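You operate a simulated robot arm through the tools that you are given. There is no shell and no other tool. Be economical: measure what you need, move in short steps, check, and stop when the job is done.

Carry out the task below with a simulated two-armed robot. There is one attempt and no reset: what you move stays moved.

JOB
Take the tin on the top of the skein bench and put it away on the shelf under the soak bench. Take the ring from the grey mat on the skein bench and put it on the top of the fitting bench. Put one of the silk spools from the top of the fitting bench on the grey mat on the skein bench. Put the steel nut on the top of the fitting bench away on the lower board of the steel shelf. Put the 3 mm roller from the top of the fitting bench on the lower shelf of the side bench and the 4 mm roller on the paper pad there. Put the jug on the top of the side bench away on the soak bench. Take the lid off the jar on the top of the side bench and lay it down there. Put the grey spool on top of the soap. Take the blue cloth and leave it on the top of cooler one. Take the red spool and put it on the ledge of the winding frame. Turn the turns dial to 400. Take the blue spool from the top of the side bench and put it on the shelf under the soak bench. Do these in any order. Set down upright: tin, silk spool, jug, grey spool, red spool, blue spool.

Only the result counts: the job must be done as asked and must still hold three seconds after the hand-in. Knocking over, shifting, dropping, spilling or breaking anything else fails it. Lids that push on must go on centred and level and be pressed home; caps that screw on are set level and turned clockwise until they are tight. Flat cloth is picked up by pressing the open fingertips on it (5 to 10 N) and closing them slowly along it; thin cloth reads only 2 to 8 mm in the jaws.

ROBOT AND FRAMES
Two 7-joint arms with two-finger parallel grippers on one trunk, on a base that drives. Base frame: it is fixed to the floor where the robot stands at the start and does not move with it; the origin is under the middle of the robot, x ahead of it, y to its left, z up. Readings come in m, degrees, newtons and seconds.
The left shoulder is at the start at [0.06, 0.147, 0.543], the right one opposite. With the tool pointing down near the work surface each hand reaches from about 0.32 to 0.76 m from the robot's upright axis, wherever it stands, measured 20 degrees to its own side. Places, roughly: blue cloth (12x9x3 cm) [-3.3, -1.5, 0.9]; blue spool (4x4x8 cm) [0.7, 3.6, 0.8]; grey mat on the skein bench (58x21 cm) [0.58, 0.88, 0.84]; grey spool (5x5x7 cm) [-3.4, -1.2, 0.9]; jar (8x8x15 cm) [0.7, 4.3, 0.8]; jug [0.75, 4.25, 0.75]; ledge of the winding frame [0.6, 2.1, 0.6]; lower board of the steel shelf (22x52 cm) [-2.84, 1.36, 0.52]; lower shelf of the side bench [0.9, 4.1, 0.2]; paper pad (24x17x3 cm) [0.8, 5.5, 0.9]; red spool (4x4x8 cm) [0.7, 1.1, 0.9]; ring (8x8x3 cm) [0.6, 1, 0.9]; roller [0.75, 5.25, 0.75]; shelf under the soak bench [0, -1.3, 0.4]; silk spool (4x4x8 cm) [0.8, 5.3, 0.9]; soak bench (30x15 cm) [-0.14, -1.18, 0.84]; soap (9x6x4 cm) [-2.1, -1.2, 0.4]; steel nut (5x4x4 cm) [0.8, 5.1, 0.9]; tin [0.75, -0.25, 1]; top of cooler one (26x22 cm) [-1.6, 1.88, 0.62]; top of the fitting bench [0.9, 5.6, 0.8]; turns dial [0.7, 1.4, 1.1]. Payload 3.43 kg a hand.
The TCP of each hand is the grasp point between the finger pads, 0.03 m short of the fingertips. In the tool frame z runs along the fingers and y along their closing line. The gripper opens to 0.094 m. The fingers are 0.028 m wide and 0.01 m thick; the gripper's body (0.05 by 0.096 m) begins 0.055 m behind the TCP.
Orientation is told as [roll, pitch, yaw] about the base's x, y, z axes, in that order, counted from this pose: with the fingers straight down and closing along the base's y, the tool's x points along the base's -x, its y along +y and its z along -z.

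CONTROLS
- The arms move only by the tool send_rows. It takes "left_steps", "right_steps" or both (then of equal length, played together; a hand with none holds still); each is one flat list of numbers, 7 for each row, row after row: the shift along the tool's x, y, z in cm, then the turn, a rotation vector about the tool's x, y, z in degrees, then the finger opening in cm, from 0 to 9.4. In form: [x, y, z, rx, ry, rz, grip, x, y, z, rx, ry, rz, grip, ...]. A call has 1 to 12 rows; each row is the pose to reach, as a shift and turn from the pose commanded when the call began, along the tool's axes at that moment. Rows are played at 5 a second. More than 0.05 m and 8.6 degrees between two rows, or a gripper value outside its range, and nothing of the call is played. Where a pose cannot be reached the arm comes as near as it can. A force on the tool above 40 N (or 10 N above the force at the start of the call, whichever is more), or a blocked arm, ends the call early, and 0.2 s more pass. The fingers move at their own pace (about 0.072 m/s each) and stop on an object; they squeeze with about 41 N. The grip force told is the motor's: it shows also when the fingers shut on nothing. Time passes only in rows, and 0.2 s behind the last, so rows that repeat a pose let the fingers close. It gives the time, the measured TCP pose, the force on the tool (base axes), the opening and the grip force at its end, in the units of the frame above (readings bear some noise), with the torque about the TCP (base axes, N m) and any sound that the robot's microphone picked up.
- Cameras (640 x 400 px; columns grow to the right, rows downward): "scene" is now at [0.053, -0.0238, 1.1771]; the picture's right is [-0.36, -0.93, 0.00], its down [-0.35, 0.13, -0.93] and it looks along [0.87, -0.34, -0.37] (base axes); focal length 214 px, centre (320, 200). "left" rides on the left gripper at [0.076, -0.014, -0.103] in its tool frame; the picture's right is [0.18, 0.98, 0.00], its down [-0.75, 0.14, -0.64] and it looks along [-0.63, 0.12, 0.77] (tool axes); focal length 243 px, centre (320, 200). "right" rides on the right gripper at [0.076, 0.014, -0.103] in its tool frame; the picture's right is [-0.18, 0.98, 0.00], its down [-0.75, -0.14, -0.64] and it looks along [-0.63, -0.12, 0.77] (tool axes); focal length 243 px, centre (320, 200). There is no depth. A picture from a camera that has moved, and an enlarged one, comes with that camera's place and axes in the base frame and with its lens. The place of the scene camera against the robot may be out by one fixed shift of up to 0.025 m in any direction.
- get_image(camera): a new picture of that camera. No time passes.
- raise_lower(by): slides the trunk up (or, below 0, down) by that many m; the arms and the scene camera ride with it, the base frame stays. It gives what a move gives, with no picture.
- steer(legs): drives the robot by 1 to 6 legs, each [ahead, left, turn to the left] in m, m and degrees, along the robot's own axes; the way and the turn of a leg run together, so that a leg with both is an arc; at most 1.5 m and 180 degrees a leg. The arms and the cameras ride along, it lands a little off, and it stops where it bumps. It gives what a move gives.
- head_to(pan, tilt): turns the head with the scene camera to pan (to the left, within 86 degrees either way) and tilt (down, from -29 to 69), counted from straight ahead of the robot. It gives what a move gives.
- zoom(camera, box): a new picture of the part [left, top, right, bottom] of that camera's present view, enlarged. No time passes.
- job_done(): hands the job in; it is judged then, once.

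Work in short steps. Places have to be worked out from the pictures, the camera data and where the tool is seen: move nearer, look again, correct. Check each grasp and each placing, and mend what went wrong. You have 567 turns and 370 pictures in all, those below and enlarged ones among them. Open the grippers and draw the arms clear of the work before you hand the job in, unless the task says otherwise; then end with one line.

The tools are called after "Emit:" by a JSON object that holds its "fn" and its "kwargs". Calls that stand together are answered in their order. send_rows: Moves the arms, as the interface text tells. Its arguments: {"type":"object","properties":{"left_steps":{"type":"array","items":{"type":"number"}},"right_steps":{"type":"array","items":{"type":"number"}}},"required":[]} The other tools are called the same way: raise_lower (by) slides the trunk up or down; steer (legs) drives the base; head_to (pan, tilt) turns the head that bears the scene camera; get_image (camera) takes a picture; zoom (camera, box) takes an enlarged picture of a part of a camera's view; job_done () hands the job in.

At the start:

```text
time_s: 0.0
left_position: [0.3114, -0.007, 0.9995]
left_orientation: [-0.1, -0.1, 0.0]
left_force: [0.9, -0.3, 0.2]
left_torque: [-0.01, 0.02, -0.02]
left_finger_gap: 0.0941
left_finger_force: 0.1
right_position: [0.3102, -0.3276, 0.9999]
right_orientation: [0.0, -0.1, -0.1]
right_force: [0.0, -0.1, 0.2]
right_torque: [0.01, 0.02, -0.02]
right_finger_gap: 0.094
right_finger_force: 0.1
trunk travel left (down, up): [-0.25, 0.0]
robot x, y, heading: [0.0031, -0.0008, -0.2]
head pan, tilt: [-21.2, 21.8]
```

scene: 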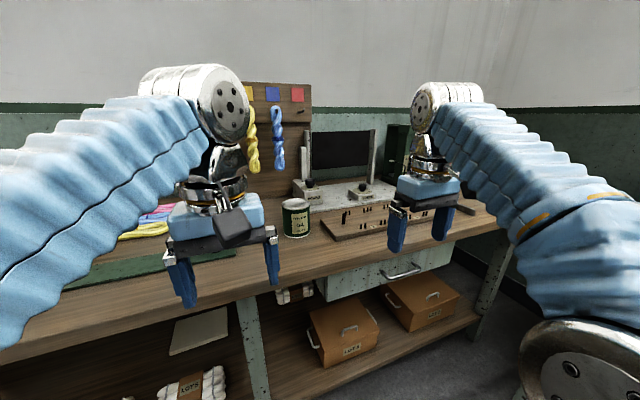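
right: 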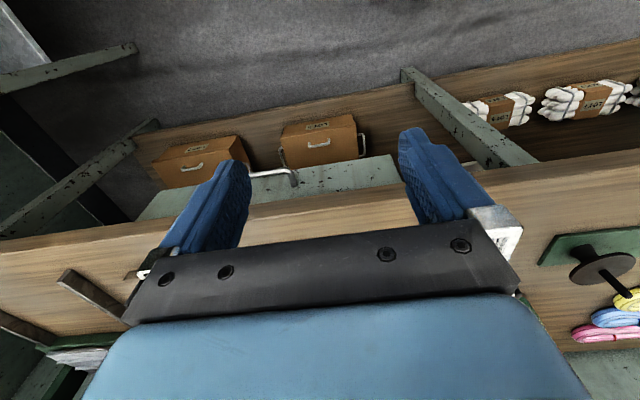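
left: 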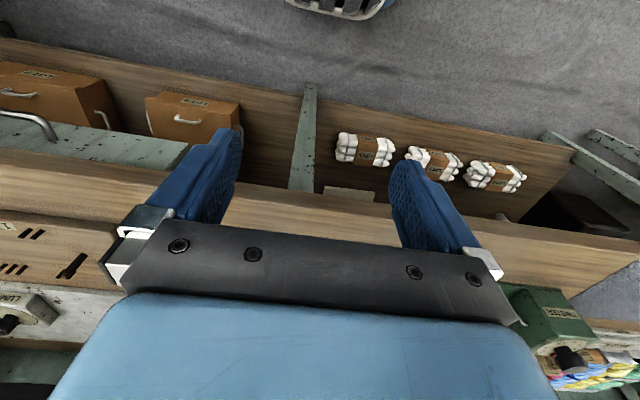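

The tin stands on the skein bench ahead of me. I'll look first at the tin, then around.

Emit:
{"fn": "zoom", "kwargs": {"camera": "scene", "box": [240, 160, 400, 260]}}

Emit:
{"fn": "head_to", "kwargs": {"pan": 45, "tilt": 25}}

Emit:
{"fn": "get_image", "kwargs": {"camera": "scene"}}

```text
4.00 times, centred on (320, 210) of scene
camera zoom: at [0.053, -0.0238, 1.1771], right [-0.36, -0.93, 0.0], down [-0.35, 0.13, -0.93], along [0.87, -0.34, -0.37], focal length 858 px, centre (320, 160)
```

zoom: 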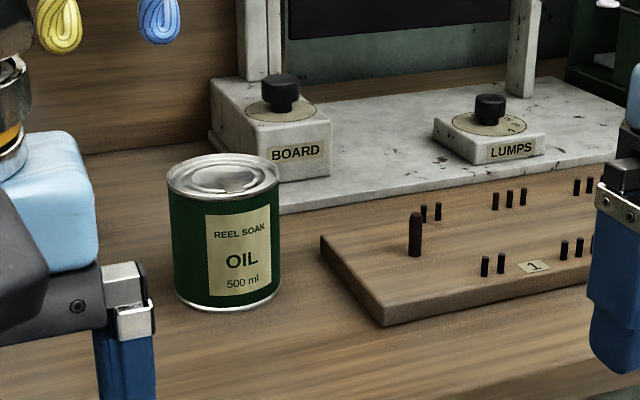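

```text
time_s: 1.4
left_position: [0.3117, -0.0063, 0.998]
left_orientation: [-0.1, -0.1, 0.0]
left_force: [-0.5, 0.2, -0.6]
left_torque: [0.02, 0.03, -0.03]
left_finger_gap: 0.0941
left_finger_force: 0.2
right_position: [0.3101, -0.3262, 0.9988]
right_orientation: [0.0, -0.1, -0.1]
right_force: [-1.1, 0.4, -0.5]
right_torque: [-0.02, 0.0, -0.01]
right_finger_gap: 0.0939
right_finger_force: 0.0
trunk travel left (down, up): [-0.25, 0.0]
robot x, y, heading: [0.0029, -0.0025, 0.0]
head pan, tilt: [45.0, 25.0]
```

```text
365 pictures are left
camera scene: at [0.0316, 0.0749, 1.1719], right [0.71, -0.71, 0.0], down [-0.3, -0.3, -0.91], along [0.64, 0.64, -0.42], focal length 214 px, centre (320, 200)
```

scene: 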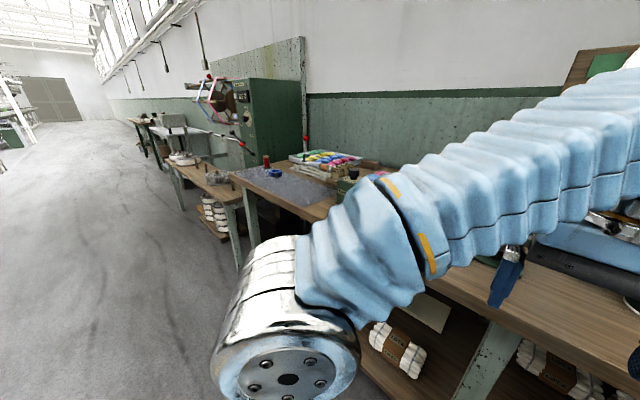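

The bench row runs along the left. I look right for the soak bench.

Emit:
{"fn": "head_to", "kwargs": {"pan": -86, "tilt": 35}}

Emit:
{"fn": "get_image", "kwargs": {"camera": "scene"}}

```text
time_s: 3.5
left_position: [0.3113, -0.0075, 0.9986]
left_orientation: [-0.1, -0.1, 0.1]
left_force: [0.7, 0.0, 0.8]
left_torque: [0.02, -0.01, 0.0]
left_finger_gap: 0.094
left_finger_force: 0.1
right_position: [0.3104, -0.3264, 1.0003]
right_orientation: [0.0, 0.0, 0.1]
right_force: [0.9, -0.3, -0.8]
right_torque: [0.0, 0.0, -0.02]
right_finger_gap: 0.0939
right_finger_force: 0.0
trunk travel left (down, up): [-0.25, 0.0]
robot x, y, heading: [-0.0002, 0.0003, -0.0]
head pan, tilt: [-85.9, 35.0]
```

```text
364 pictures are left
camera scene: at [-0.0273, -0.078, 1.1562], right [-1.0, -0.07, 0.0], down [-0.04, 0.57, -0.82], along [0.06, -0.82, -0.57], focal length 214 px, centre (320, 200)
```

scene: 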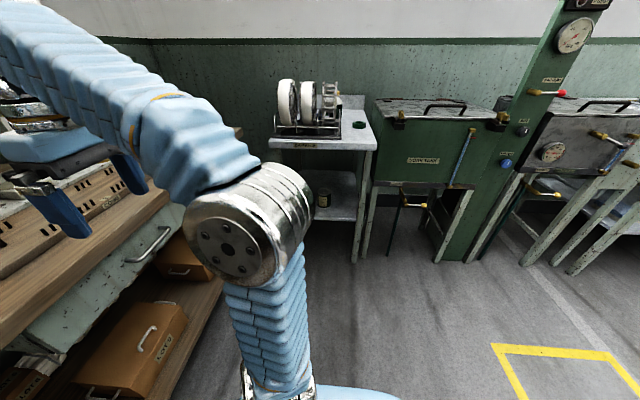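

The soak bench stands to the right, with its lower shelf visible. First the tin: I tilt the right hand forward (fingers 30° below level) and move it toward the tin, shifting the left hand aside.

Emit:
{"fn": "send_rows", "kwargs": {"right_steps": [-2, 1.5, 0, 0, -8.5, 0, 9.4, -4, 3, 0, 0, -17, 0, 9.4, -6, 4.5, 0, 0, -25.5, 0, 9.4, -8, 6, 0, 0, -34, 0, 9.4, -10, 8, 0, 0, -42.5, 0, 9.4, -12, 10, 0, 0, -51, 0, 9.4, -14, 13, 0, 0, -59.5, 0, 9.4], "left_steps": [0, 2, 0, 0, 0, 0, 9.4, 0, 4, 0, 0, 0, 0, 9.4, 0, 6, 0, 0, 0, 0, 9.4, 0, 8, 0, 0, 0, 0, 9.4, 0, 10, 0, 0, 0, 0, 9.4, 0, 12, 0, 0, 0, 0, 9.4, 0, 14, 0, 0, 0, 0, 9.4]}}

Emit:
{"fn": "head_to", "kwargs": {"pan": -15, "tilt": 30}}

Emit:
{"fn": "get_image", "kwargs": {"camera": "scene"}}

Emit:
{"fn": "get_image", "kwargs": {"camera": "right"}}

```text
time_s: 5.1
left_position: [0.3133, 0.1357, 0.9994]
left_orientation: [-0.1, -0.1, -0.1]
left_force: [-0.2, 0.1, -0.9]
left_torque: [0.0, 0.02, 0.0]
left_finger_gap: 0.0939
left_finger_force: 0.0
right_position: [0.4488, -0.1975, 0.9994]
right_orientation: [0.1, -59.7, 0.1]
right_force: [0.0, 0.6, -0.5]
right_torque: [0.03, -0.01, 0.02]
right_finger_gap: 0.0941
right_finger_force: 0.1
trunk travel left (down, up): [-0.25, 0.0]
robot x, y, heading: [0.0031, -0.002, -0.1]
head pan, tilt: [-85.9, 35.0]
```

```text
time_s: 6.5
left_position: [0.3147, 0.1344, 0.9983]
left_orientation: [-0.1, -0.1, 0.0]
left_force: [0.1, -0.2, 1.1]
left_torque: [0.0, -0.01, -0.02]
left_finger_gap: 0.0942
left_finger_force: 0.1
right_position: [0.4481, -0.1967, 0.9993]
right_orientation: [0.0, -59.4, 0.0]
right_force: [-0.3, 0.8, -0.3]
right_torque: [0.0, 0.01, 0.01]
right_finger_gap: 0.0941
right_finger_force: 0.0
trunk travel left (down, up): [-0.25, 0.0]
robot x, y, heading: [-0.0008, -0.0018, 0.0]
head pan, tilt: [-15.0, 30.0]
```

```text
363 pictures are left
camera scene: at [0.0537, -0.0136, 1.1639], right [-0.26, -0.97, 0.0], down [-0.48, 0.13, -0.87], along [0.84, -0.22, -0.5], focal length 214 px, centre (320, 200)
```

scene: 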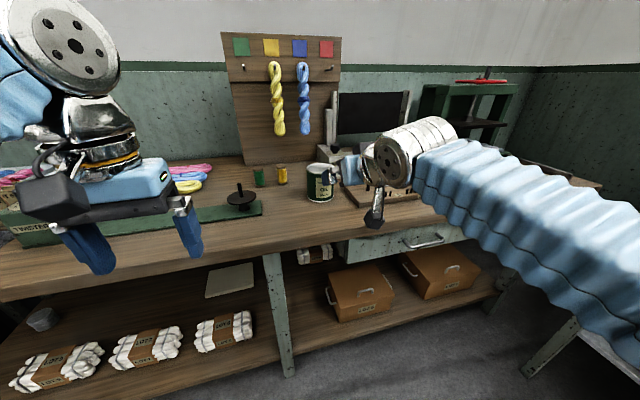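

```text
362 pictures are left
camera right: at [0.3214, -0.1819, 0.9865], right [0.09, 0.98, 0.16], down [-0.17, -0.14, 0.98], along [0.98, -0.12, 0.15], focal length 243 px, centre (320, 200)
```

right: 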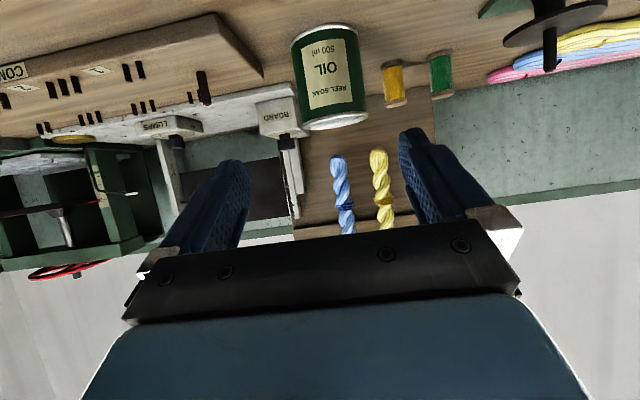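

The tin is in view of the right hand. I zoom to measure it, then take a second viewpoint.

Emit:
{"fn": "zoom", "kwargs": {"camera": "right", "box": [240, 10, 400, 110]}}

Emit:
{"fn": "send_rows", "kwargs": {"right_steps": [0, 0, 4, 0, 0, 0, 9.4, 0, 0, 8, 0, 0, 0, 9.4]}}

Emit:
{"fn": "get_image", "kwargs": {"camera": "right"}}

```text
4.00 times, centred on (320, 60) of right
camera zoom: at [0.3214, -0.1819, 0.9865], right [0.09, 0.98, 0.16], down [-0.17, -0.14, 0.98], along [0.98, -0.12, 0.15], focal length 970 px, centre (320, 760)
```

zoom: 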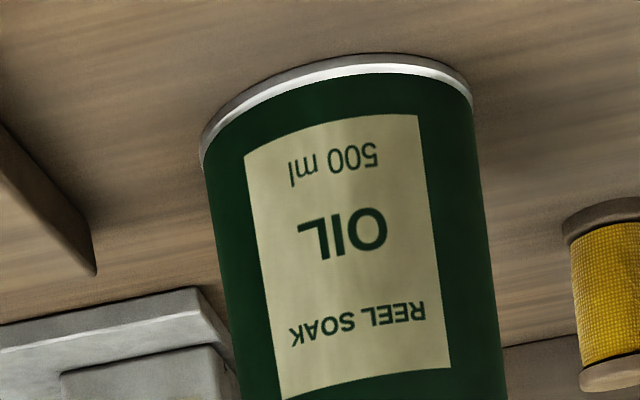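

```text
time_s: 7.1
left_position: [0.3136, 0.1358, 0.9989]
left_orientation: [-0.1, -0.2, 0.0]
left_force: [-0.5, -0.2, 0.3]
left_torque: [-0.01, -0.03, -0.03]
left_finger_gap: 0.0939
left_finger_force: 0.1
right_position: [0.5206, -0.195, 0.9587]
right_orientation: [-0.1, -59.6, 0.0]
right_force: [-0.2, 0.7, -0.2]
right_torque: [-0.02, 0.03, -0.01]
right_finger_gap: 0.094
right_finger_force: 0.0
trunk travel left (down, up): [-0.25, 0.0]
robot x, y, heading: [0.0018, -0.0056, -0.2]
head pan, tilt: [-15.0, 30.0]
```

```text
360 pictures are left
camera right: at [0.3926, -0.1805, 0.944], right [0.09, 0.98, 0.16], down [-0.17, -0.14, 0.97], along [0.98, -0.12, 0.16], focal length 243 px, centre (320, 200)
```

right: 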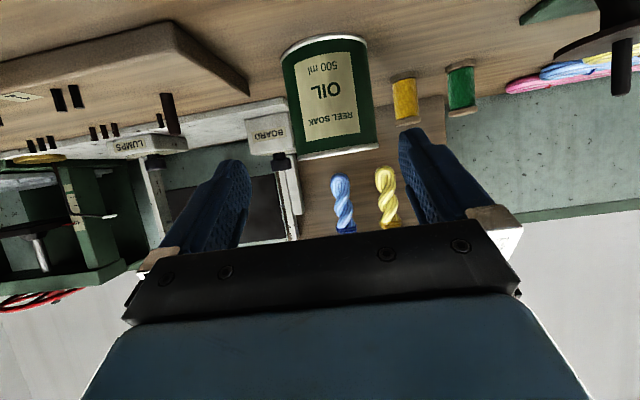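

Size ratios put the tin at about (0.62, −0.185), diameter ≈ 7.7 cm, base at z ≈ 0.84. I line up and approach partway.

Emit:
{"fn": "send_rows", "kwargs": {"right_steps": [-0.7, 0.5, 2, 0, 0, 0, 9.4, -1.3, 1, 4, 0, 0, 0, 9.4]}}

Emit:
{"fn": "get_image", "kwargs": {"camera": "right"}}

Emit:
{"fn": "get_image", "kwargs": {"camera": "scene"}}

```text
time_s: 7.7
left_position: [0.3142, 0.1349, 0.9987]
left_orientation: [-0.1, 0.0, 0.0]
left_force: [-0.5, -0.3, 0.4]
left_torque: [-0.03, 0.0, 0.0]
left_finger_gap: 0.0941
left_finger_force: 0.2
right_position: [0.5598, -0.1872, 0.95]
right_orientation: [0.0, -59.7, 0.0]
right_force: [-1.1, -1.0, 0.1]
right_torque: [0.01, -0.02, -0.04]
right_finger_gap: 0.0939
right_finger_force: 0.0
trunk travel left (down, up): [-0.25, 0.0]
robot x, y, heading: [0.0005, -0.0013, -0.1]
head pan, tilt: [-15.0, 30.0]
```

```text
359 pictures are left
camera right: at [0.4331, -0.1717, 0.9366], right [0.09, 0.98, 0.16], down [-0.17, -0.14, 0.97], along [0.98, -0.12, 0.16], focal length 243 px, centre (320, 200)
```

right: 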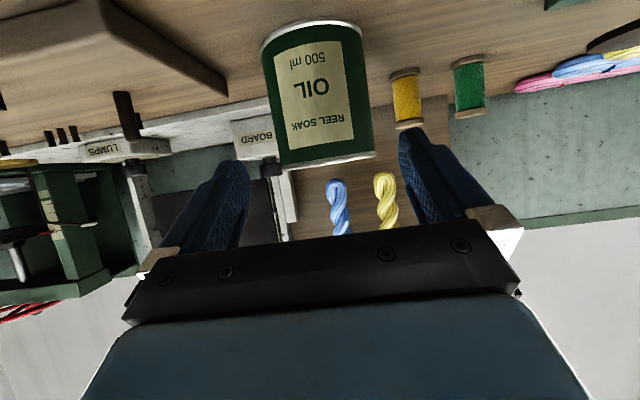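

```text
358 pictures are left
camera scene: at [0.0536, -0.0135, 1.164], right [-0.26, -0.97, 0.0], down [-0.48, 0.13, -0.87], along [0.84, -0.22, -0.5], focal length 214 px, centre (320, 200)
```

scene: 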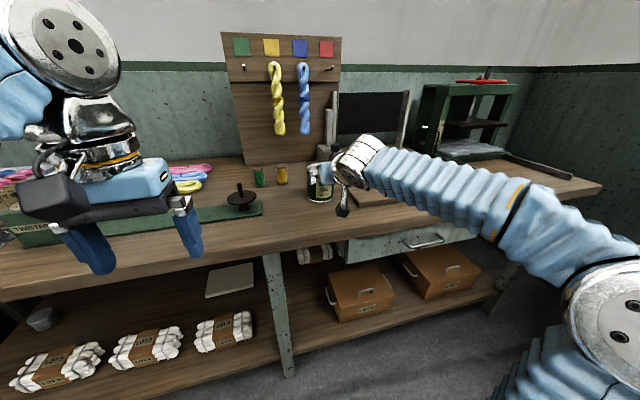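

The tin stays centred within a few millimetres on the finger plane. I advance another 3.5 cm and look.

Emit:
{"fn": "send_rows", "kwargs": {"right_steps": [0, 0.1, 1.7, 0, 0, 0, 9.4, 0, 0.1, 3.5, 0, 0, 0, 9.4]}}

Emit:
{"fn": "get_image", "kwargs": {"camera": "right"}}

Emit:
{"fn": "zoom", "kwargs": {"camera": "scene", "box": [280, 120, 400, 240]}}

```text
time_s: 8.3
left_position: [0.3132, 0.1342, 0.9983]
left_orientation: [-0.1, -0.1, 0.1]
left_force: [-1.1, 0.5, 0.3]
left_torque: [0.02, -0.03, 0.01]
left_finger_gap: 0.0941
left_finger_force: 0.1
right_position: [0.5885, -0.1862, 0.933]
right_orientation: [0.0, -59.7, -0.1]
right_force: [-0.3, -0.3, 0.4]
right_torque: [-0.01, -0.01, 0.01]
right_finger_gap: 0.0939
right_finger_force: 0.0
trunk travel left (down, up): [-0.25, 0.0]
robot x, y, heading: [-0.0009, -0.0041, 0.0]
head pan, tilt: [-15.0, 30.0]
```

```text
357 pictures are left
camera right: at [0.4625, -0.17, 0.9188], right [0.09, 0.98, 0.16], down [-0.17, -0.14, 0.97], along [0.98, -0.12, 0.16], focal length 243 px, centre (320, 200)
```

right: 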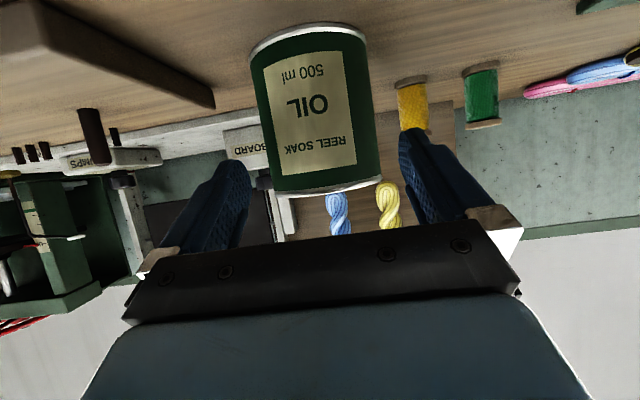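

```text
3.33 times, centred on (340, 180) of scene
camera zoom: at [0.0537, -0.0135, 1.164], right [-0.26, -0.97, 0.0], down [-0.48, 0.13, -0.87], along [0.84, -0.22, -0.5], focal length 715 px, centre (253, 267)
```

zoom: 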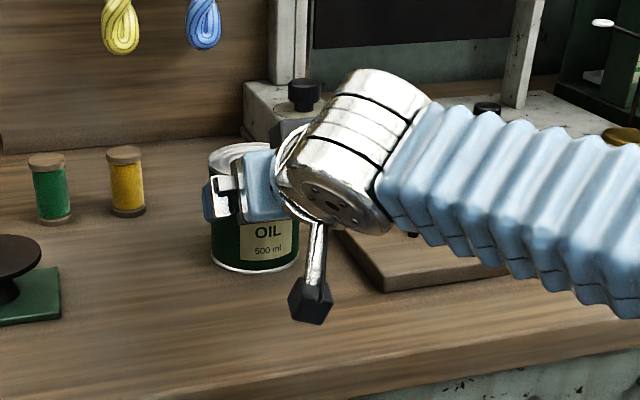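

Clear on both sides. I go 3 cm further and check how deep the tin sits between the fingers.

Emit:
{"fn": "send_rows", "kwargs": {"right_steps": [0, 0, 1.5, 0, 0, 0, 9.4, 0, 0, 3, 0, 0, 0, 9.4]}}

Emit:
{"fn": "get_image", "kwargs": {"camera": "right"}}

Emit:
{"fn": "zoom", "kwargs": {"camera": "scene", "box": [280, 120, 400, 240]}}

```text
time_s: 8.9
left_position: [0.3141, 0.1346, 0.9989]
left_orientation: [-0.1, -0.1, -0.1]
left_force: [0.1, 0.2, -0.6]
left_torque: [-0.04, 0.01, 0.0]
left_finger_gap: 0.094
left_finger_force: 0.0
right_position: [0.6171, -0.1859, 0.9177]
right_orientation: [0.1, -59.5, -0.1]
right_force: [0.8, -1.0, -0.5]
right_torque: [-0.03, 0.03, -0.01]
right_finger_gap: 0.094
right_finger_force: 0.1
trunk travel left (down, up): [-0.25, 0.0]
robot x, y, heading: [-0.0, -0.0031, -0.1]
head pan, tilt: [-15.0, 30.0]
```

```text
355 pictures are left
camera right: at [0.4892, -0.1707, 0.9045], right [0.09, 0.98, 0.16], down [-0.17, -0.14, 0.98], along [0.98, -0.12, 0.16], focal length 243 px, centre (320, 200)
```

right: 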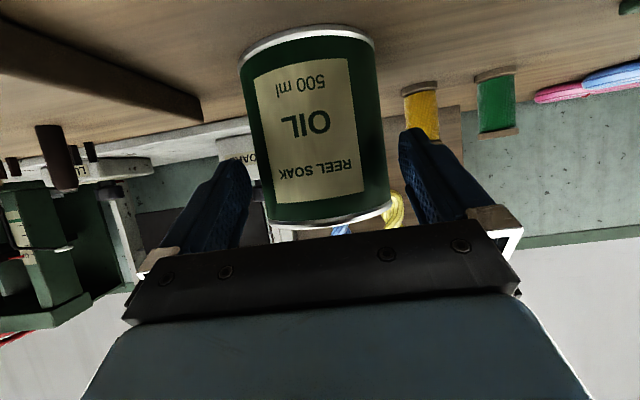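

```text
3.33 times, centred on (340, 180) of scene
camera zoom: at [0.0537, -0.0135, 1.164], right [-0.26, -0.97, 0.0], down [-0.48, 0.13, -0.87], along [0.84, -0.22, -0.5], focal length 715 px, centre (253, 267)
```

zoom: 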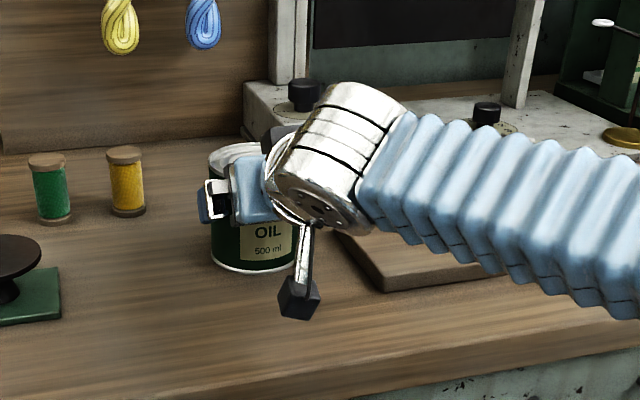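

The tin is about 8.6 cm wide, centred near x=0.66. I move forward level 3.5 cm and check.

Emit:
{"fn": "send_rows", "kwargs": {"right_steps": [-0.5, 0, 1.5, 0, 0, 0, 9.4, -1.3, 0, 3.2, 0, 0, 0, 9.4]}}

Emit:
{"fn": "get_image", "kwargs": {"camera": "right"}}

```text
time_s: 9.5
left_position: [0.3141, 0.135, 0.9993]
left_orientation: [-0.1, -0.1, 0.0]
left_force: [-0.7, 0.8, 0.6]
left_torque: [0.0, 0.0, 0.01]
left_finger_gap: 0.0941
left_finger_force: 0.0
right_position: [0.6502, -0.1865, 0.9143]
right_orientation: [-0.1, -59.5, 0.0]
right_force: [-0.1, -0.4, -0.1]
right_torque: [0.03, 0.01, 0.0]
right_finger_gap: 0.0938
right_finger_force: 0.0
trunk travel left (down, up): [-0.25, 0.0]
robot x, y, heading: [-0.0007, -0.0028, -0.1]
head pan, tilt: [-15.0, 30.0]
```

```text
353 pictures are left
camera right: at [0.5226, -0.1709, 0.8999], right [0.09, 0.98, 0.16], down [-0.17, -0.14, 0.97], along [0.98, -0.12, 0.16], focal length 243 px, centre (320, 200)
```

right: 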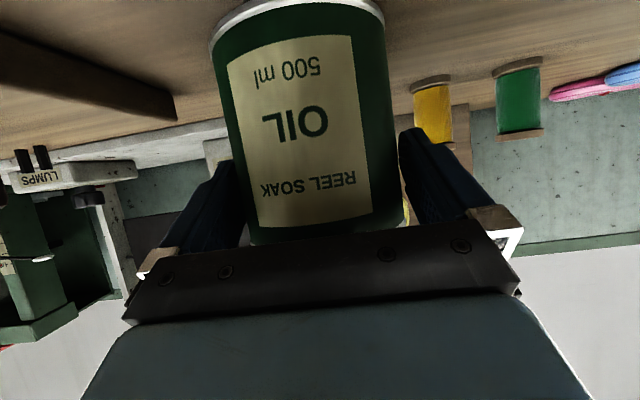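

The tin sits between the fingers at the TCP. Close gently.

Emit:
{"fn": "send_rows", "kwargs": {"right_steps": [0, 0, 0, 0, 0, 0, 8, 0, 0, 0, 0, 0, 0, 7, 0, 0, 0, 0, 0, 0, 6, 0, 0, 0, 0, 0, 0, 6]}}

```text
time_s: 10.5
left_position: [0.3137, 0.1348, 0.9989]
left_orientation: [-0.1, -0.1, -0.1]
left_force: [-0.1, 0.4, 0.4]
left_torque: [0.0, -0.01, 0.02]
left_finger_gap: 0.0938
left_finger_force: 0.2
right_position: [0.6501, -0.1867, 0.9133]
right_orientation: [0.0, -59.7, 0.0]
right_force: [1.5, -2.1, 2.0]
right_torque: [0.05, -0.05, -0.01]
right_finger_gap: 0.0889
right_finger_force: 41.3
trunk travel left (down, up): [-0.25, 0.0]
robot x, y, heading: [-0.0007, 0.0007, 0.1]
head pan, tilt: [-15.0, 30.0]
```

Grip is firm (8.9 cm). I lift the tin 8 cm and back away from the bench.

Emit:
{"fn": "send_rows", "kwargs": {"right_steps": [-3.4, 0, -2, 0, 0, 0, 6, -6.9, 0, -4.05, 0, 0, 0, 6, -6.9, 0, -4.05, 0, 0, 0, 6]}}

Emit:
{"fn": "steer", "kwargs": {"legs": [[-0.45, 0, 0]]}}

Emit:
{"fn": "head_to", "kwargs": {"pan": -75, "tilt": 35}}

Emit:
{"fn": "get_image", "kwargs": {"camera": "scene"}}

```text
time_s: 11.3
left_position: [0.314, 0.1346, 0.9987]
left_orientation: [-0.1, 0.0, 0.0]
left_force: [-0.1, -0.6, 0.5]
left_torque: [0.0, -0.01, -0.04]
left_finger_gap: 0.0942
left_finger_force: 0.1
right_position: [0.6492, -0.1872, 0.9931]
right_orientation: [0.0, -59.5, 0.1]
right_force: [0.7, -0.6, -4.6]
right_torque: [-0.03, 0.05, -0.02]
right_finger_gap: 0.0889
right_finger_force: 41.2
trunk travel left (down, up): [-0.25, 0.0]
robot x, y, heading: [0.0006, 0.0002, -0.1]
head pan, tilt: [-15.0, 30.0]
```

```text
time_s: 14.1
left_position: [-0.1422, 0.1346, 0.9992]
left_orientation: [-0.1, -0.1, 0.3]
left_force: [0.3, 0.9, 0.5]
left_torque: [0.03, 0.02, 0.02]
left_finger_gap: 0.0944
left_finger_force: 0.1
right_position: [0.1946, -0.185, 0.9924]
right_orientation: [0.0, -59.5, 0.4]
right_force: [0.1, 0.2, -5.0]
right_torque: [-0.03, 0.03, 0.02]
right_finger_gap: 0.0887
right_finger_force: 40.5
trunk travel left (down, up): [-0.25, 0.0]
robot x, y, heading: [-0.4552, -0.0011, 0.4]
head pan, tilt: [-15.0, 30.0]
```

```text
time_s: 15.4
left_position: [-0.142, 0.135, 0.9983]
left_orientation: [-0.1, -0.1, 0.4]
left_force: [-0.1, -0.6, 0.2]
left_torque: [0.01, -0.03, -0.03]
left_finger_gap: 0.094
left_finger_force: 0.1
right_position: [0.1946, -0.1848, 0.9933]
right_orientation: [0.0, -59.5, 0.2]
right_force: [-0.1, 0.7, -4.7]
right_torque: [0.0, 0.05, -0.01]
right_finger_gap: 0.0889
right_finger_force: 40.5
trunk travel left (down, up): [-0.25, 0.0]
robot x, y, heading: [-0.4563, -0.0008, 0.1]
head pan, tilt: [-75.0, 35.0]
```

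```text
352 pictures are left
camera scene: at [-0.4659, -0.0766, 1.1561], right [-0.96, -0.26, 0.0], down [-0.15, 0.55, -0.82], along [0.22, -0.79, -0.57], focal length 214 px, centre (320, 200)
```

scene: 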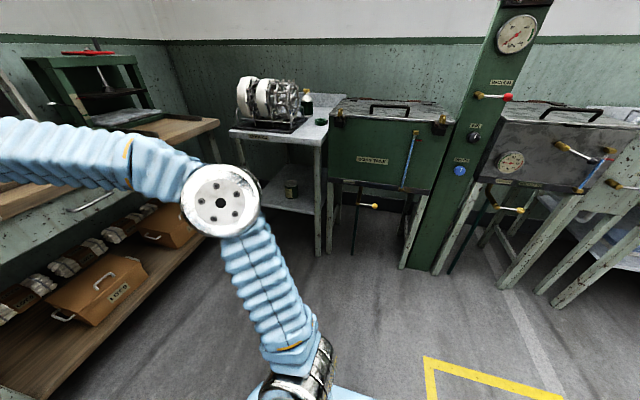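

I turn right to face the soak bench.

Emit:
{"fn": "steer", "kwargs": {"legs": [[0, 0, -90]]}}

Emit:
{"fn": "head_to", "kwargs": {"pan": 12, "tilt": 38}}

Emit:
{"fn": "get_image", "kwargs": {"camera": "scene"}}

```text
time_s: 19.6
left_position: [-0.318, -0.3149, 0.9981]
left_orientation: [-0.1, 0.0, -89.4]
left_force: [-1.1, -0.1, -1.2]
left_torque: [0.03, 0.03, 0.01]
left_finger_gap: 0.0941
left_finger_force: 0.0
right_position: [-0.638, -0.6524, 0.9929]
right_orientation: [0.0, -59.5, -89.4]
right_force: [0.7, -1.0, -5.8]
right_torque: [0.03, 0.0, -0.02]
right_finger_gap: 0.0887
right_finger_force: 40.5
trunk travel left (down, up): [-0.25, 0.0]
robot x, y, heading: [-0.4566, 0.0019, -89.3]
head pan, tilt: [-75.0, 35.0]
```

```text
time_s: 21.2
left_position: [-0.3192, -0.3145, 0.999]
left_orientation: [-0.1, -0.2, -89.4]
left_force: [0.3, 0.6, -1.0]
left_torque: [-0.03, -0.01, -0.02]
left_finger_gap: 0.0939
left_finger_force: 0.1
right_position: [-0.6363, -0.6519, 0.9939]
right_orientation: [0.0, -59.5, -89.5]
right_force: [0.7, 0.0, -5.5]
right_torque: [0.06, 0.01, -0.03]
right_finger_gap: 0.0884
right_finger_force: 41.0
trunk travel left (down, up): [-0.25, 0.0]
robot x, y, heading: [-0.4602, -0.0002, -89.4]
head pan, tilt: [12.0, 38.0]
```

```text
351 pictures are left
camera scene: at [-0.4415, -0.0461, 1.1516], right [-0.98, -0.22, 0.0], down [-0.13, 0.6, -0.79], along [0.17, -0.77, -0.62], focal length 214 px, centre (320, 200)
```

scene: 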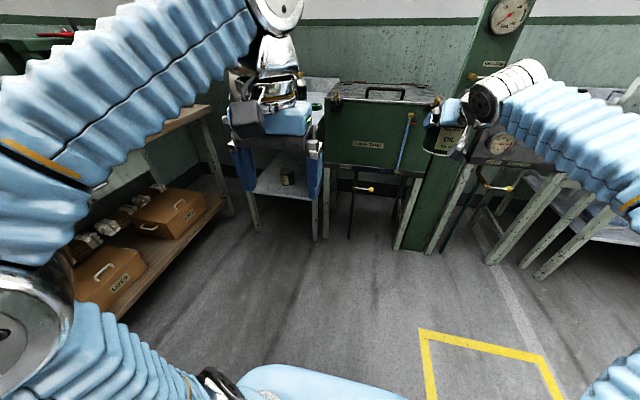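

The soak bench front is at y≈−1.02, spanning x −0.21 to 0.25; a tin already stands on its shelf. I slide left and look closer.

Emit:
{"fn": "steer", "kwargs": {"legs": [[0, 0.36, -0.6]]}}

Emit:
{"fn": "head_to", "kwargs": {"pan": -5, "tilt": 35}}

Emit:
{"fn": "get_image", "kwargs": {"camera": "scene"}}

Emit:
{"fn": "get_image", "kwargs": {"camera": "left"}}

```text
time_s: 23.5
left_position: [0.0429, -0.3134, 0.9982]
left_orientation: [0.0, -0.1, -89.8]
left_force: [1.0, 0.8, -0.2]
left_torque: [-0.03, 0.03, -0.01]
left_finger_gap: 0.094
left_finger_force: 0.1
right_position: [-0.2793, -0.6492, 0.994]
right_orientation: [0.1, -59.5, -90.0]
right_force: [0.9, 0.2, -5.5]
right_torque: [0.06, 0.02, -0.03]
right_finger_gap: 0.0884
right_finger_force: 40.8
trunk travel left (down, up): [-0.25, 0.0]
robot x, y, heading: [-0.0912, -0.0008, -89.7]
head pan, tilt: [12.0, 38.0]
```

```text
time_s: 24.3
left_position: [0.0428, -0.3125, 0.9984]
left_orientation: [0.0, -0.2, -89.8]
left_force: [0.2, 0.8, -0.4]
left_torque: [0.02, 0.03, 0.01]
left_finger_gap: 0.0938
left_finger_force: 0.0
right_position: [-0.2793, -0.6483, 0.9923]
right_orientation: [-0.1, -59.5, -89.9]
right_force: [0.2, 0.0, -5.6]
right_torque: [0.11, 0.02, 0.02]
right_finger_gap: 0.0885
right_finger_force: 41.7
trunk travel left (down, up): [-0.25, 0.0]
robot x, y, heading: [-0.0922, 0.0025, -89.9]
head pan, tilt: [-5.0, 35.0]
```

```text
350 pictures are left
camera scene: at [-0.1046, -0.0472, 1.1561], right [-1.0, 0.08, 0.0], down [0.05, 0.57, -0.82], along [-0.07, -0.82, -0.57], focal length 214 px, centre (320, 200)
```

scene: 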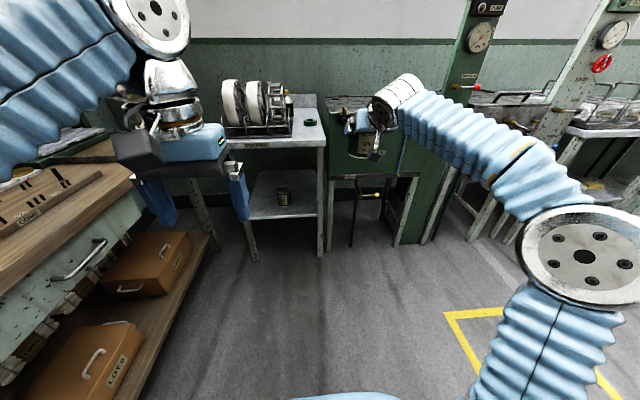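

```text
349 pictures are left
camera left: at [0.0288, -0.2371, 1.1018], right [0.98, 0.19, 0.0], down [0.14, -0.75, 0.64], along [0.12, -0.63, -0.77], focal length 243 px, centre (320, 200)
```

left: 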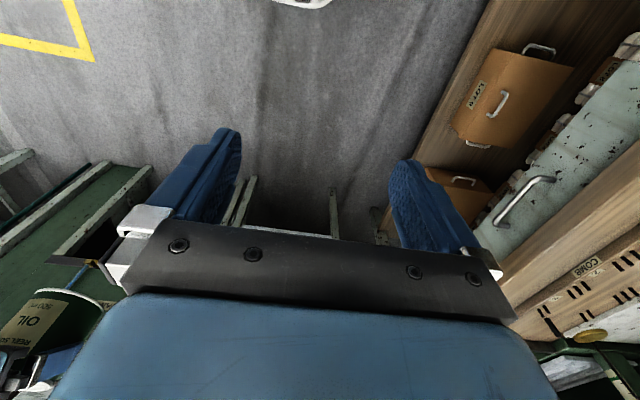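

Shelf has free room right of its own tin (x≈−0.09). I'll check the left elbow's clearance to the skein bench before lowering the trunk.

Emit:
{"fn": "head_to", "kwargs": {"pan": 65, "tilt": 40}}

Emit:
{"fn": "get_image", "kwargs": {"camera": "scene"}}

```text
time_s: 25.7
left_position: [0.0418, -0.312, 0.9989]
left_orientation: [-0.1, -0.1, -89.9]
left_force: [-0.8, 0.0, -0.4]
left_torque: [0.02, -0.01, 0.0]
left_finger_gap: 0.094
left_finger_force: 0.1
right_position: [-0.2802, -0.6491, 0.9941]
right_orientation: [0.0, -59.5, -89.9]
right_force: [0.2, 0.1, -5.0]
right_torque: [0.07, 0.01, 0.01]
right_finger_gap: 0.0886
right_finger_force: 41.0
trunk travel left (down, up): [-0.25, 0.0]
robot x, y, heading: [-0.0934, 0.0005, -89.7]
head pan, tilt: [65.0, 40.0]
```

```text
348 pictures are left
camera scene: at [-0.0201, 0.0048, 1.1486], right [-0.42, -0.91, 0.0], down [-0.58, 0.27, -0.77], along [0.7, -0.32, -0.64], focal length 214 px, centre (320, 200)
```

scene: 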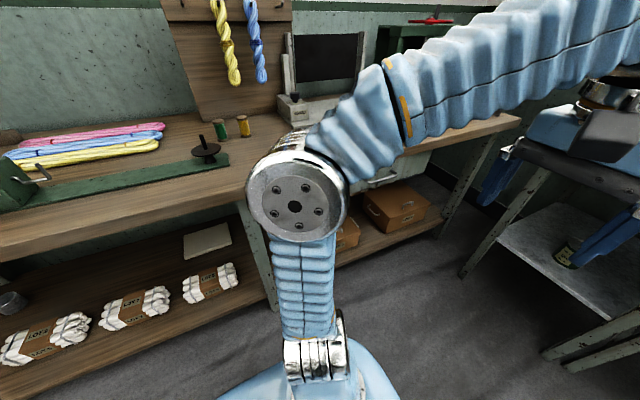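

The left elbow is around x≈0.2, clear of the bench edge at 0.41. I lower the trunk fully, then lower/centre the tin.

Emit:
{"fn": "raise_lower", "kwargs": {"by": -0.25}}

Emit:
{"fn": "send_rows", "kwargs": {"right_steps": [4.3, 2.5, 2.5, 0, 0, 0, 6, 8.6, 5, 3, 0, 0, 0, 6, 12, 7.5, 3, 0, 0, 0, 6, 16, 10, 4, 0, 0, 0, 6, 20, 12, 5.5, 0, 0, 0, 6, 23.5, 12, 7, 0, 0, 0, 6]}}

Emit:
{"fn": "head_to", "kwargs": {"pan": -5, "tilt": 30}}

Emit:
{"fn": "get_image", "kwargs": {"camera": "scene"}}

Emit:
{"fn": "get_image", "kwargs": {"camera": "right"}}

```text
time_s: 28.3
left_position: [0.0418, -0.3132, 0.7485]
left_orientation: [-0.1, -0.2, -89.7]
left_force: [-0.5, -0.8, -0.3]
left_torque: [0.0, -0.01, 0.03]
left_finger_gap: 0.0939
left_finger_force: 0.0
right_position: [-0.278, -0.6492, 0.7438]
right_orientation: [0.0, -59.6, -89.9]
right_force: [0.1, -0.2, -4.5]
right_torque: [0.07, 0.01, 0.0]
right_finger_gap: 0.0882
right_finger_force: 41.1
trunk travel left (down, up): [0.0, 0.25]
robot x, y, heading: [-0.095, 0.0025, -89.8]
head pan, tilt: [65.0, 40.0]
```

```text
refused: row 1 steps farther than a row can; nothing moved
```

```text
time_s: 29.7
left_position: [0.0424, -0.3115, 0.7498]
left_orientation: [-0.1, 0.0, -89.8]
left_force: [0.1, -0.4, 0.4]
left_torque: [0.0, 0.03, 0.0]
left_finger_gap: 0.0942
left_finger_force: 0.1
right_position: [-0.2778, -0.6483, 0.7437]
right_orientation: [0.0, -59.5, -89.9]
right_force: [-0.2, 1.0, -3.5]
right_torque: [0.08, -0.02, 0.0]
right_finger_gap: 0.0882
right_finger_force: 41.7
trunk travel left (down, up): [0.0, 0.25]
robot x, y, heading: [-0.0935, 0.0032, -90.0]
head pan, tilt: [-5.0, 30.0]
```

```text
347 pictures are left
camera scene: at [-0.1048, -0.0495, 0.9139], right [-1.0, 0.08, 0.0], down [0.04, 0.5, -0.87], along [-0.07, -0.86, -0.5], focal length 214 px, centre (320, 200)
```

scene: 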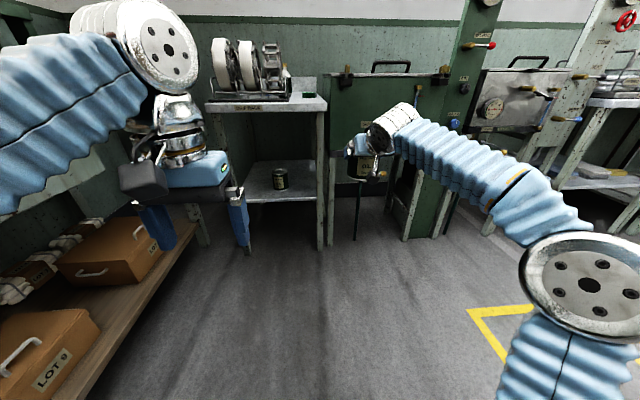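

```text
346 pictures are left
camera right: at [-0.265, -0.5207, 0.7296], right [0.98, -0.09, 0.16], down [-0.14, 0.17, 0.98], along [-0.12, -0.98, 0.15], focal length 243 px, centre (320, 200)
```

right: 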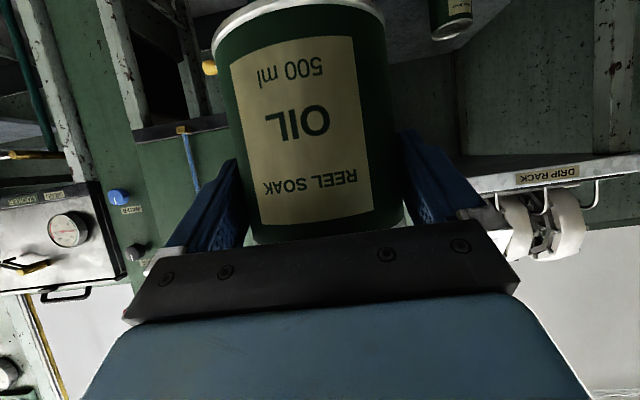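

Shelf surface triangulates to z≈0.36–0.40, its tin at about (0.03, −1.16). I lower the held tin 24 cm and move it 18 cm left, with smaller steps.

Emit:
{"fn": "send_rows", "kwargs": {"right_steps": [2.6, 2.2, 1.5, 0, 0, 0, 6, 5.2, 4.5, 3, 0, 0, 0, 6, 7.8, 6.7, 4.5, 0, 0, 0, 6, 10.4, 9, 6, 0, 0, 0, 6, 13, 11.2, 7.5, 0, 0, 0, 6, 15.6, 13.5, 9, 0, 0, 0, 6, 18.2, 15.7, 10.5, 0, 0, 0, 6, 20.7, 18, 12.1, 0, 0, 0, 6]}}

Emit:
{"fn": "get_image", "kwargs": {"camera": "scene"}}

```text
time_s: 31.5
left_position: [0.0417, -0.3117, 0.7487]
left_orientation: [-0.1, -0.2, -89.8]
left_force: [0.0, 0.7, -0.4]
left_torque: [0.0, 0.01, 0.0]
left_finger_gap: 0.0941
left_finger_force: 0.1
right_position: [-0.1002, -0.6451, 0.5027]
right_orientation: [0.0, -59.5, -89.8]
right_force: [-0.3, 1.0, -4.6]
right_torque: [0.05, -0.03, 0.03]
right_finger_gap: 0.0882
right_finger_force: 40.8
trunk travel left (down, up): [0.0, 0.25]
robot x, y, heading: [-0.0931, 0.0033, -89.9]
head pan, tilt: [-5.0, 30.0]
```

```text
345 pictures are left
camera scene: at [-0.1049, -0.0493, 0.914], right [-1.0, 0.08, 0.0], down [0.04, 0.5, -0.87], along [-0.07, -0.86, -0.5], focal length 214 px, centre (320, 200)
```

scene: 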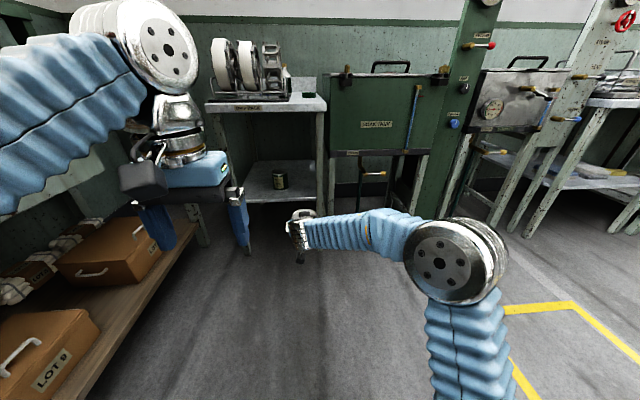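

Clear path ahead. I drive 0.38 m forward and look.

Emit:
{"fn": "steer", "kwargs": {"legs": [[0.38, 0, 0]]}}

Emit:
{"fn": "get_image", "kwargs": {"camera": "scene"}}

Emit:
{"fn": "get_image", "kwargs": {"camera": "right"}}

```text
time_s: 34.0
left_position: [0.0404, -0.7072, 0.7479]
left_orientation: [-0.1, -0.1, -90.2]
left_force: [-0.7, -0.1, 0.0]
left_torque: [0.03, 0.01, -0.01]
left_finger_gap: 0.0942
left_finger_force: 0.0
right_position: [-0.1037, -1.0406, 0.5027]
right_orientation: [-0.1, -59.5, -90.2]
right_force: [-0.3, -0.1, -4.9]
right_torque: [0.05, -0.01, 0.02]
right_finger_gap: 0.0882
right_finger_force: 40.7
trunk travel left (down, up): [0.0, 0.25]
robot x, y, heading: [-0.0937, -0.3924, -90.3]
head pan, tilt: [-5.0, 30.0]
```

```text
344 pictures are left
camera scene: at [-0.1051, -0.4442, 0.9139], right [-1.0, 0.09, 0.0], down [0.04, 0.5, -0.87], along [-0.08, -0.86, -0.5], focal length 214 px, centre (320, 200)
```

scene: 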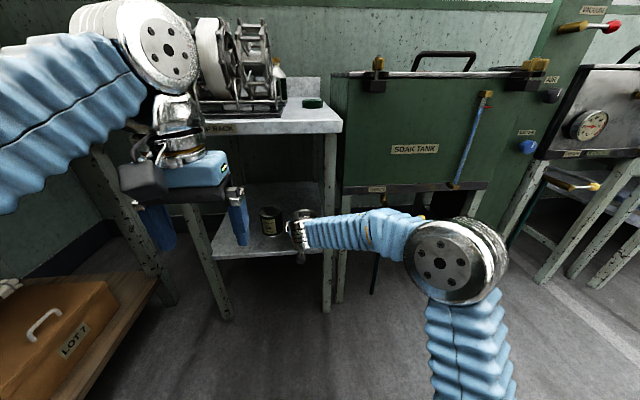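

```text
343 pictures are left
camera right: at [-0.0892, -0.9128, 0.4895], right [0.98, -0.1, 0.16], down [-0.14, 0.17, 0.98], along [-0.12, -0.98, 0.15], focal length 243 px, centre (320, 200)
```

right: 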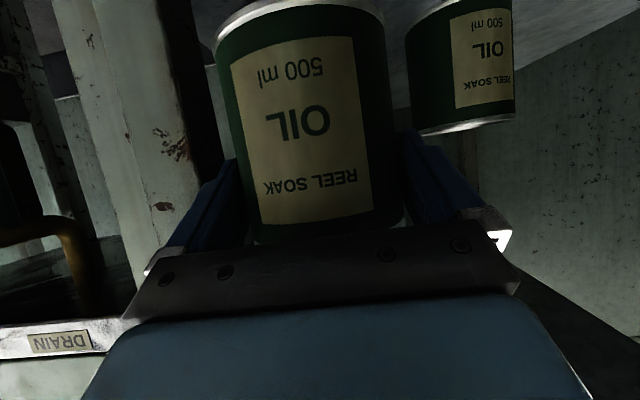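

The shelf's tin is at about (0.014, −1.14). I move my tin in 7.5 cm to (−0.109, −1.12), still above the shelf.

Emit:
{"fn": "send_rows", "kwargs": {"right_steps": [-1.3, -0.3, 2.2, 0, 0, 0, 6, -2.6, -0.5, 4.4, 0, 0, 0, 6, -3.8, -0.5, 6.5, 0, 0, 0, 6]}}

Emit:
{"fn": "get_image", "kwargs": {"camera": "right"}}

Emit:
{"fn": "zoom", "kwargs": {"camera": "scene", "box": [200, 150, 400, 290]}}

```text
time_s: 34.8
left_position: [0.0406, -0.7079, 0.7482]
left_orientation: [-0.2, -0.2, -90.2]
left_force: [0.1, -0.3, 0.3]
left_torque: [-0.02, -0.01, -0.01]
left_finger_gap: 0.0942
left_finger_force: 0.0
right_position: [-0.1076, -1.1181, 0.5006]
right_orientation: [-0.1, -59.4, -90.1]
right_force: [6.0, 3.1, -6.9]
right_torque: [-0.13, 0.19, -0.49]
right_finger_gap: 0.0878
right_finger_force: 40.7
trunk travel left (down, up): [0.0, 0.25]
robot x, y, heading: [-0.0951, -0.3951, -90.3]
head pan, tilt: [-5.0, 30.0]
```

```text
342 pictures are left
camera right: at [-0.0929, -0.99, 0.4881], right [0.98, -0.1, 0.16], down [-0.14, 0.17, 0.98], along [-0.12, -0.98, 0.15], focal length 243 px, centre (320, 200)
```

right: 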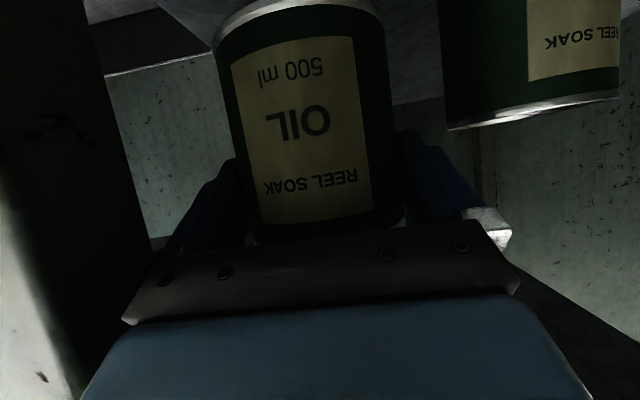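

```text
2.86 times, centred on (300, 220) of scene
camera zoom: at [-0.1049, -0.4442, 0.9139], right [-1.0, 0.09, 0.0], down [0.04, 0.5, -0.87], along [-0.08, -0.86, -0.5], focal length 613 px, centre (377, 143)
```

zoom: 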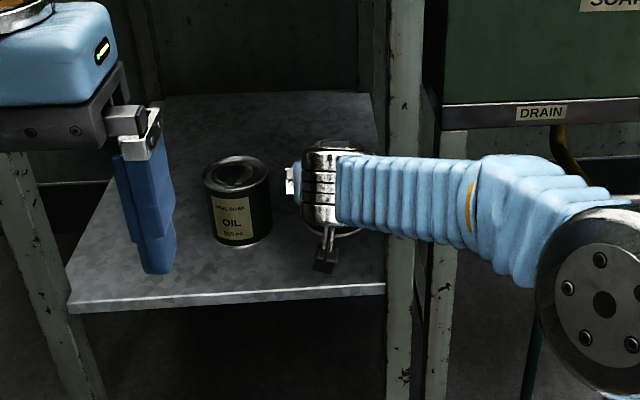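

A 6 N side force suggests the forearm touches the bench leg. I draw back 2.7 cm and check the force.

Emit:
{"fn": "send_rows", "kwargs": {"right_steps": [0.7, 0.2, -1.2, 0, 0, 0, 6, 1.4, 0.5, -2.3, 0, 0, 0, 6, 1.4, 0.5, -2.3, 0, 0, 0, 6]}}

Emit:
{"fn": "zoom", "kwargs": {"camera": "scene", "box": [200, 150, 400, 290]}}

```text
time_s: 35.6
left_position: [0.041, -0.7079, 0.748]
left_orientation: [-0.1, -0.2, -90.2]
left_force: [0.3, 0.0, -0.1]
left_torque: [-0.02, 0.01, 0.01]
left_finger_gap: 0.0941
left_finger_force: 0.0
right_position: [-0.1053, -1.0907, 0.5008]
right_orientation: [0.0, -59.5, -90.2]
right_force: [0.2, -0.1, -5.1]
right_torque: [0.06, 0.01, 0.01]
right_finger_gap: 0.0882
right_finger_force: 41.0
trunk travel left (down, up): [0.0, 0.25]
robot x, y, heading: [-0.0935, -0.3921, -90.1]
head pan, tilt: [-5.0, 30.0]
```

```text
2.86 times, centred on (300, 220) of scene
camera zoom: at [-0.1052, -0.4442, 0.9139], right [-1.0, 0.09, 0.0], down [0.04, 0.5, -0.87], along [-0.08, -0.86, -0.5], focal length 613 px, centre (377, 143)
```

zoom: 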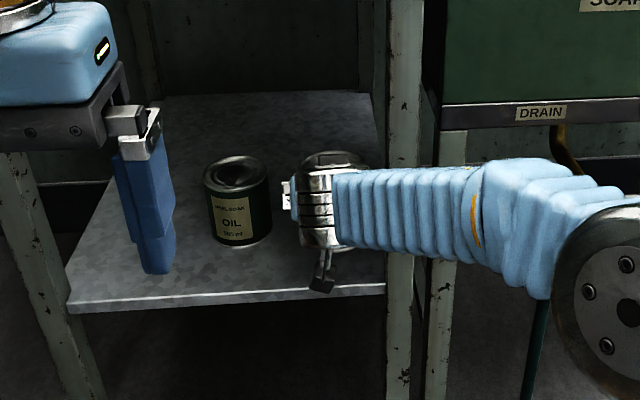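

No contact now. I lower in small steps until the tin touches the shelf.

Emit:
{"fn": "send_rows", "kwargs": {"right_steps": [1.3, 0, 0.76, 0, 0, 0, 6, 2.6, 0, 1.5, 0, 0, 0, 6, 3, 0, 1.77, 0, 0, 0, 6, 3.45, 0, 2.02, 0, 0, 0, 6, 3.9, 0, 2.28, 0, 0, 0, 6, 4.3, 0, 2.53, 0, 0, 0, 6, 4.75, 0, 2.78, 0, 0, 0, 6]}}

```text
time_s: 37.2
left_position: [0.0407, -0.7065, 0.7508]
left_orientation: [-0.1, -0.3, -90.2]
left_force: [0.1, 0.1, -0.5]
left_torque: [0.02, -0.03, 0.0]
left_finger_gap: 0.0938
left_finger_force: 0.1
right_position: [-0.1038, -1.0895, 0.4539]
right_orientation: [0.2, -60.1, -90.5]
right_force: [-1.2, 4.7, 30.7]
right_torque: [0.32, 0.2, 0.03]
right_finger_gap: 0.0881
right_finger_force: 40.7
trunk travel left (down, up): [0.0, 0.25]
robot x, y, heading: [-0.0951, -0.3892, -90.3]
head pan, tilt: [-5.0, 30.0]
```

Contact at TCP z≈0.455. I ease the pressure and open the fingers.

Emit:
{"fn": "send_rows", "kwargs": {"right_steps": [-0.35, 0, -0.2, 0, 0, 0, 6, -0.6, 0, -0.35, 0, 0, 0, 6]}}

Emit:
{"fn": "send_rows", "kwargs": {"right_steps": [0, 0, 0, 0, 0, 0, 8.5, 0, 0, 0, 0, 0, 0, 9.4, 0, 0, 0, 0, 0, 0, 9.4]}}

Emit:
{"fn": "get_image", "kwargs": {"camera": "right"}}

```text
time_s: 37.8
left_position: [0.0405, -0.7073, 0.7494]
left_orientation: [-0.1, -0.1, -90.1]
left_force: [0.0, 0.0, 0.3]
left_torque: [0.04, -0.01, 0.0]
left_finger_gap: 0.0941
left_finger_force: 0.2
right_position: [-0.1051, -1.0877, 0.4542]
right_orientation: [0.0, -59.5, -90.2]
right_force: [-1.7, -2.6, 17.1]
right_torque: [-0.73, -0.23, -0.17]
right_finger_gap: 0.0878
right_finger_force: 40.8
trunk travel left (down, up): [0.0, 0.25]
robot x, y, heading: [-0.0964, -0.3956, -90.1]
head pan, tilt: [-5.0, 30.0]
```

```text
time_s: 38.6
left_position: [0.0408, -0.7088, 0.7478]
left_orientation: [0.0, -0.1, -90.2]
left_force: [0.3, -0.3, -0.4]
left_torque: [0.01, 0.01, 0.02]
left_finger_gap: 0.0942
left_finger_force: 0.1
right_position: [-0.1041, -1.0892, 0.4532]
right_orientation: [0.0, -59.4, -90.1]
right_force: [0.2, -0.8, -0.8]
right_torque: [-0.02, -0.01, 0.02]
right_finger_gap: 0.0938
right_finger_force: 0.0
trunk travel left (down, up): [0.0, 0.25]
robot x, y, heading: [-0.0938, -0.3976, -90.2]
head pan, tilt: [-5.0, 30.0]
```

```text
339 pictures are left
camera right: at [-0.0888, -0.9611, 0.4395], right [0.98, -0.1, 0.16], down [-0.14, 0.17, 0.98], along [-0.12, -0.98, 0.15], focal length 243 px, centre (320, 200)
```

right: 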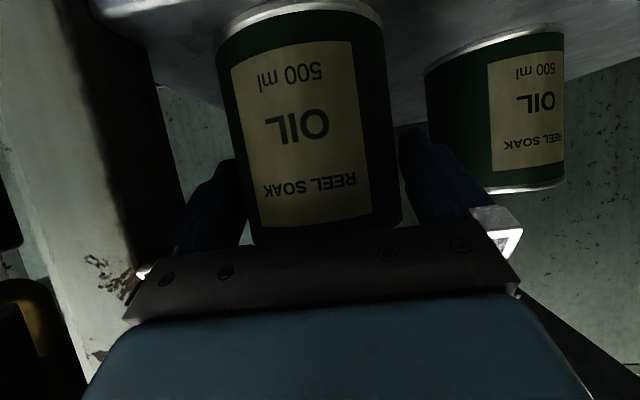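

Released. I draw the hand straight back, level.

Emit:
{"fn": "send_rows", "kwargs": {"right_steps": [1, 0, -1.75, 0, 0, 0, 9.4, 2.5, 0, -4.3, 0, 0, 0, 9.4, 4, 0, -7, 0, 0, 0, 9.4, 5.5, 0, -9.5, 0, 0, 0, 9.4]}}

Emit:
{"fn": "get_image", "kwargs": {"camera": "right"}}

```text
time_s: 39.6
left_position: [0.0413, -0.7077, 0.7487]
left_orientation: [-0.1, -0.2, -90.1]
left_force: [-0.7, -1.1, -0.2]
left_torque: [-0.03, 0.02, 0.01]
left_finger_gap: 0.0937
left_finger_force: 0.1
right_position: [-0.1038, -0.9791, 0.4548]
right_orientation: [0.1, -59.5, -90.1]
right_force: [-0.5, 0.3, -0.4]
right_torque: [0.0, 0.03, 0.06]
right_finger_gap: 0.0942
right_finger_force: 0.0
trunk travel left (down, up): [0.0, 0.25]
robot x, y, heading: [-0.0928, -0.3967, -90.1]
head pan, tilt: [-5.0, 30.0]
```

```text
338 pictures are left
camera right: at [-0.0898, -0.8517, 0.4406], right [0.98, -0.1, 0.16], down [-0.14, 0.17, 0.98], along [-0.12, -0.98, 0.16], focal length 243 px, centre (320, 200)
```

right: 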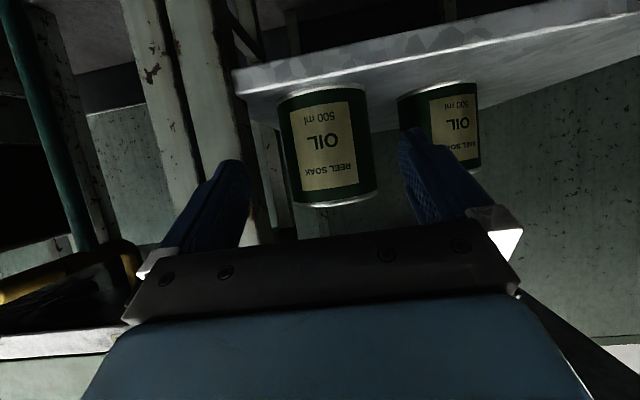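

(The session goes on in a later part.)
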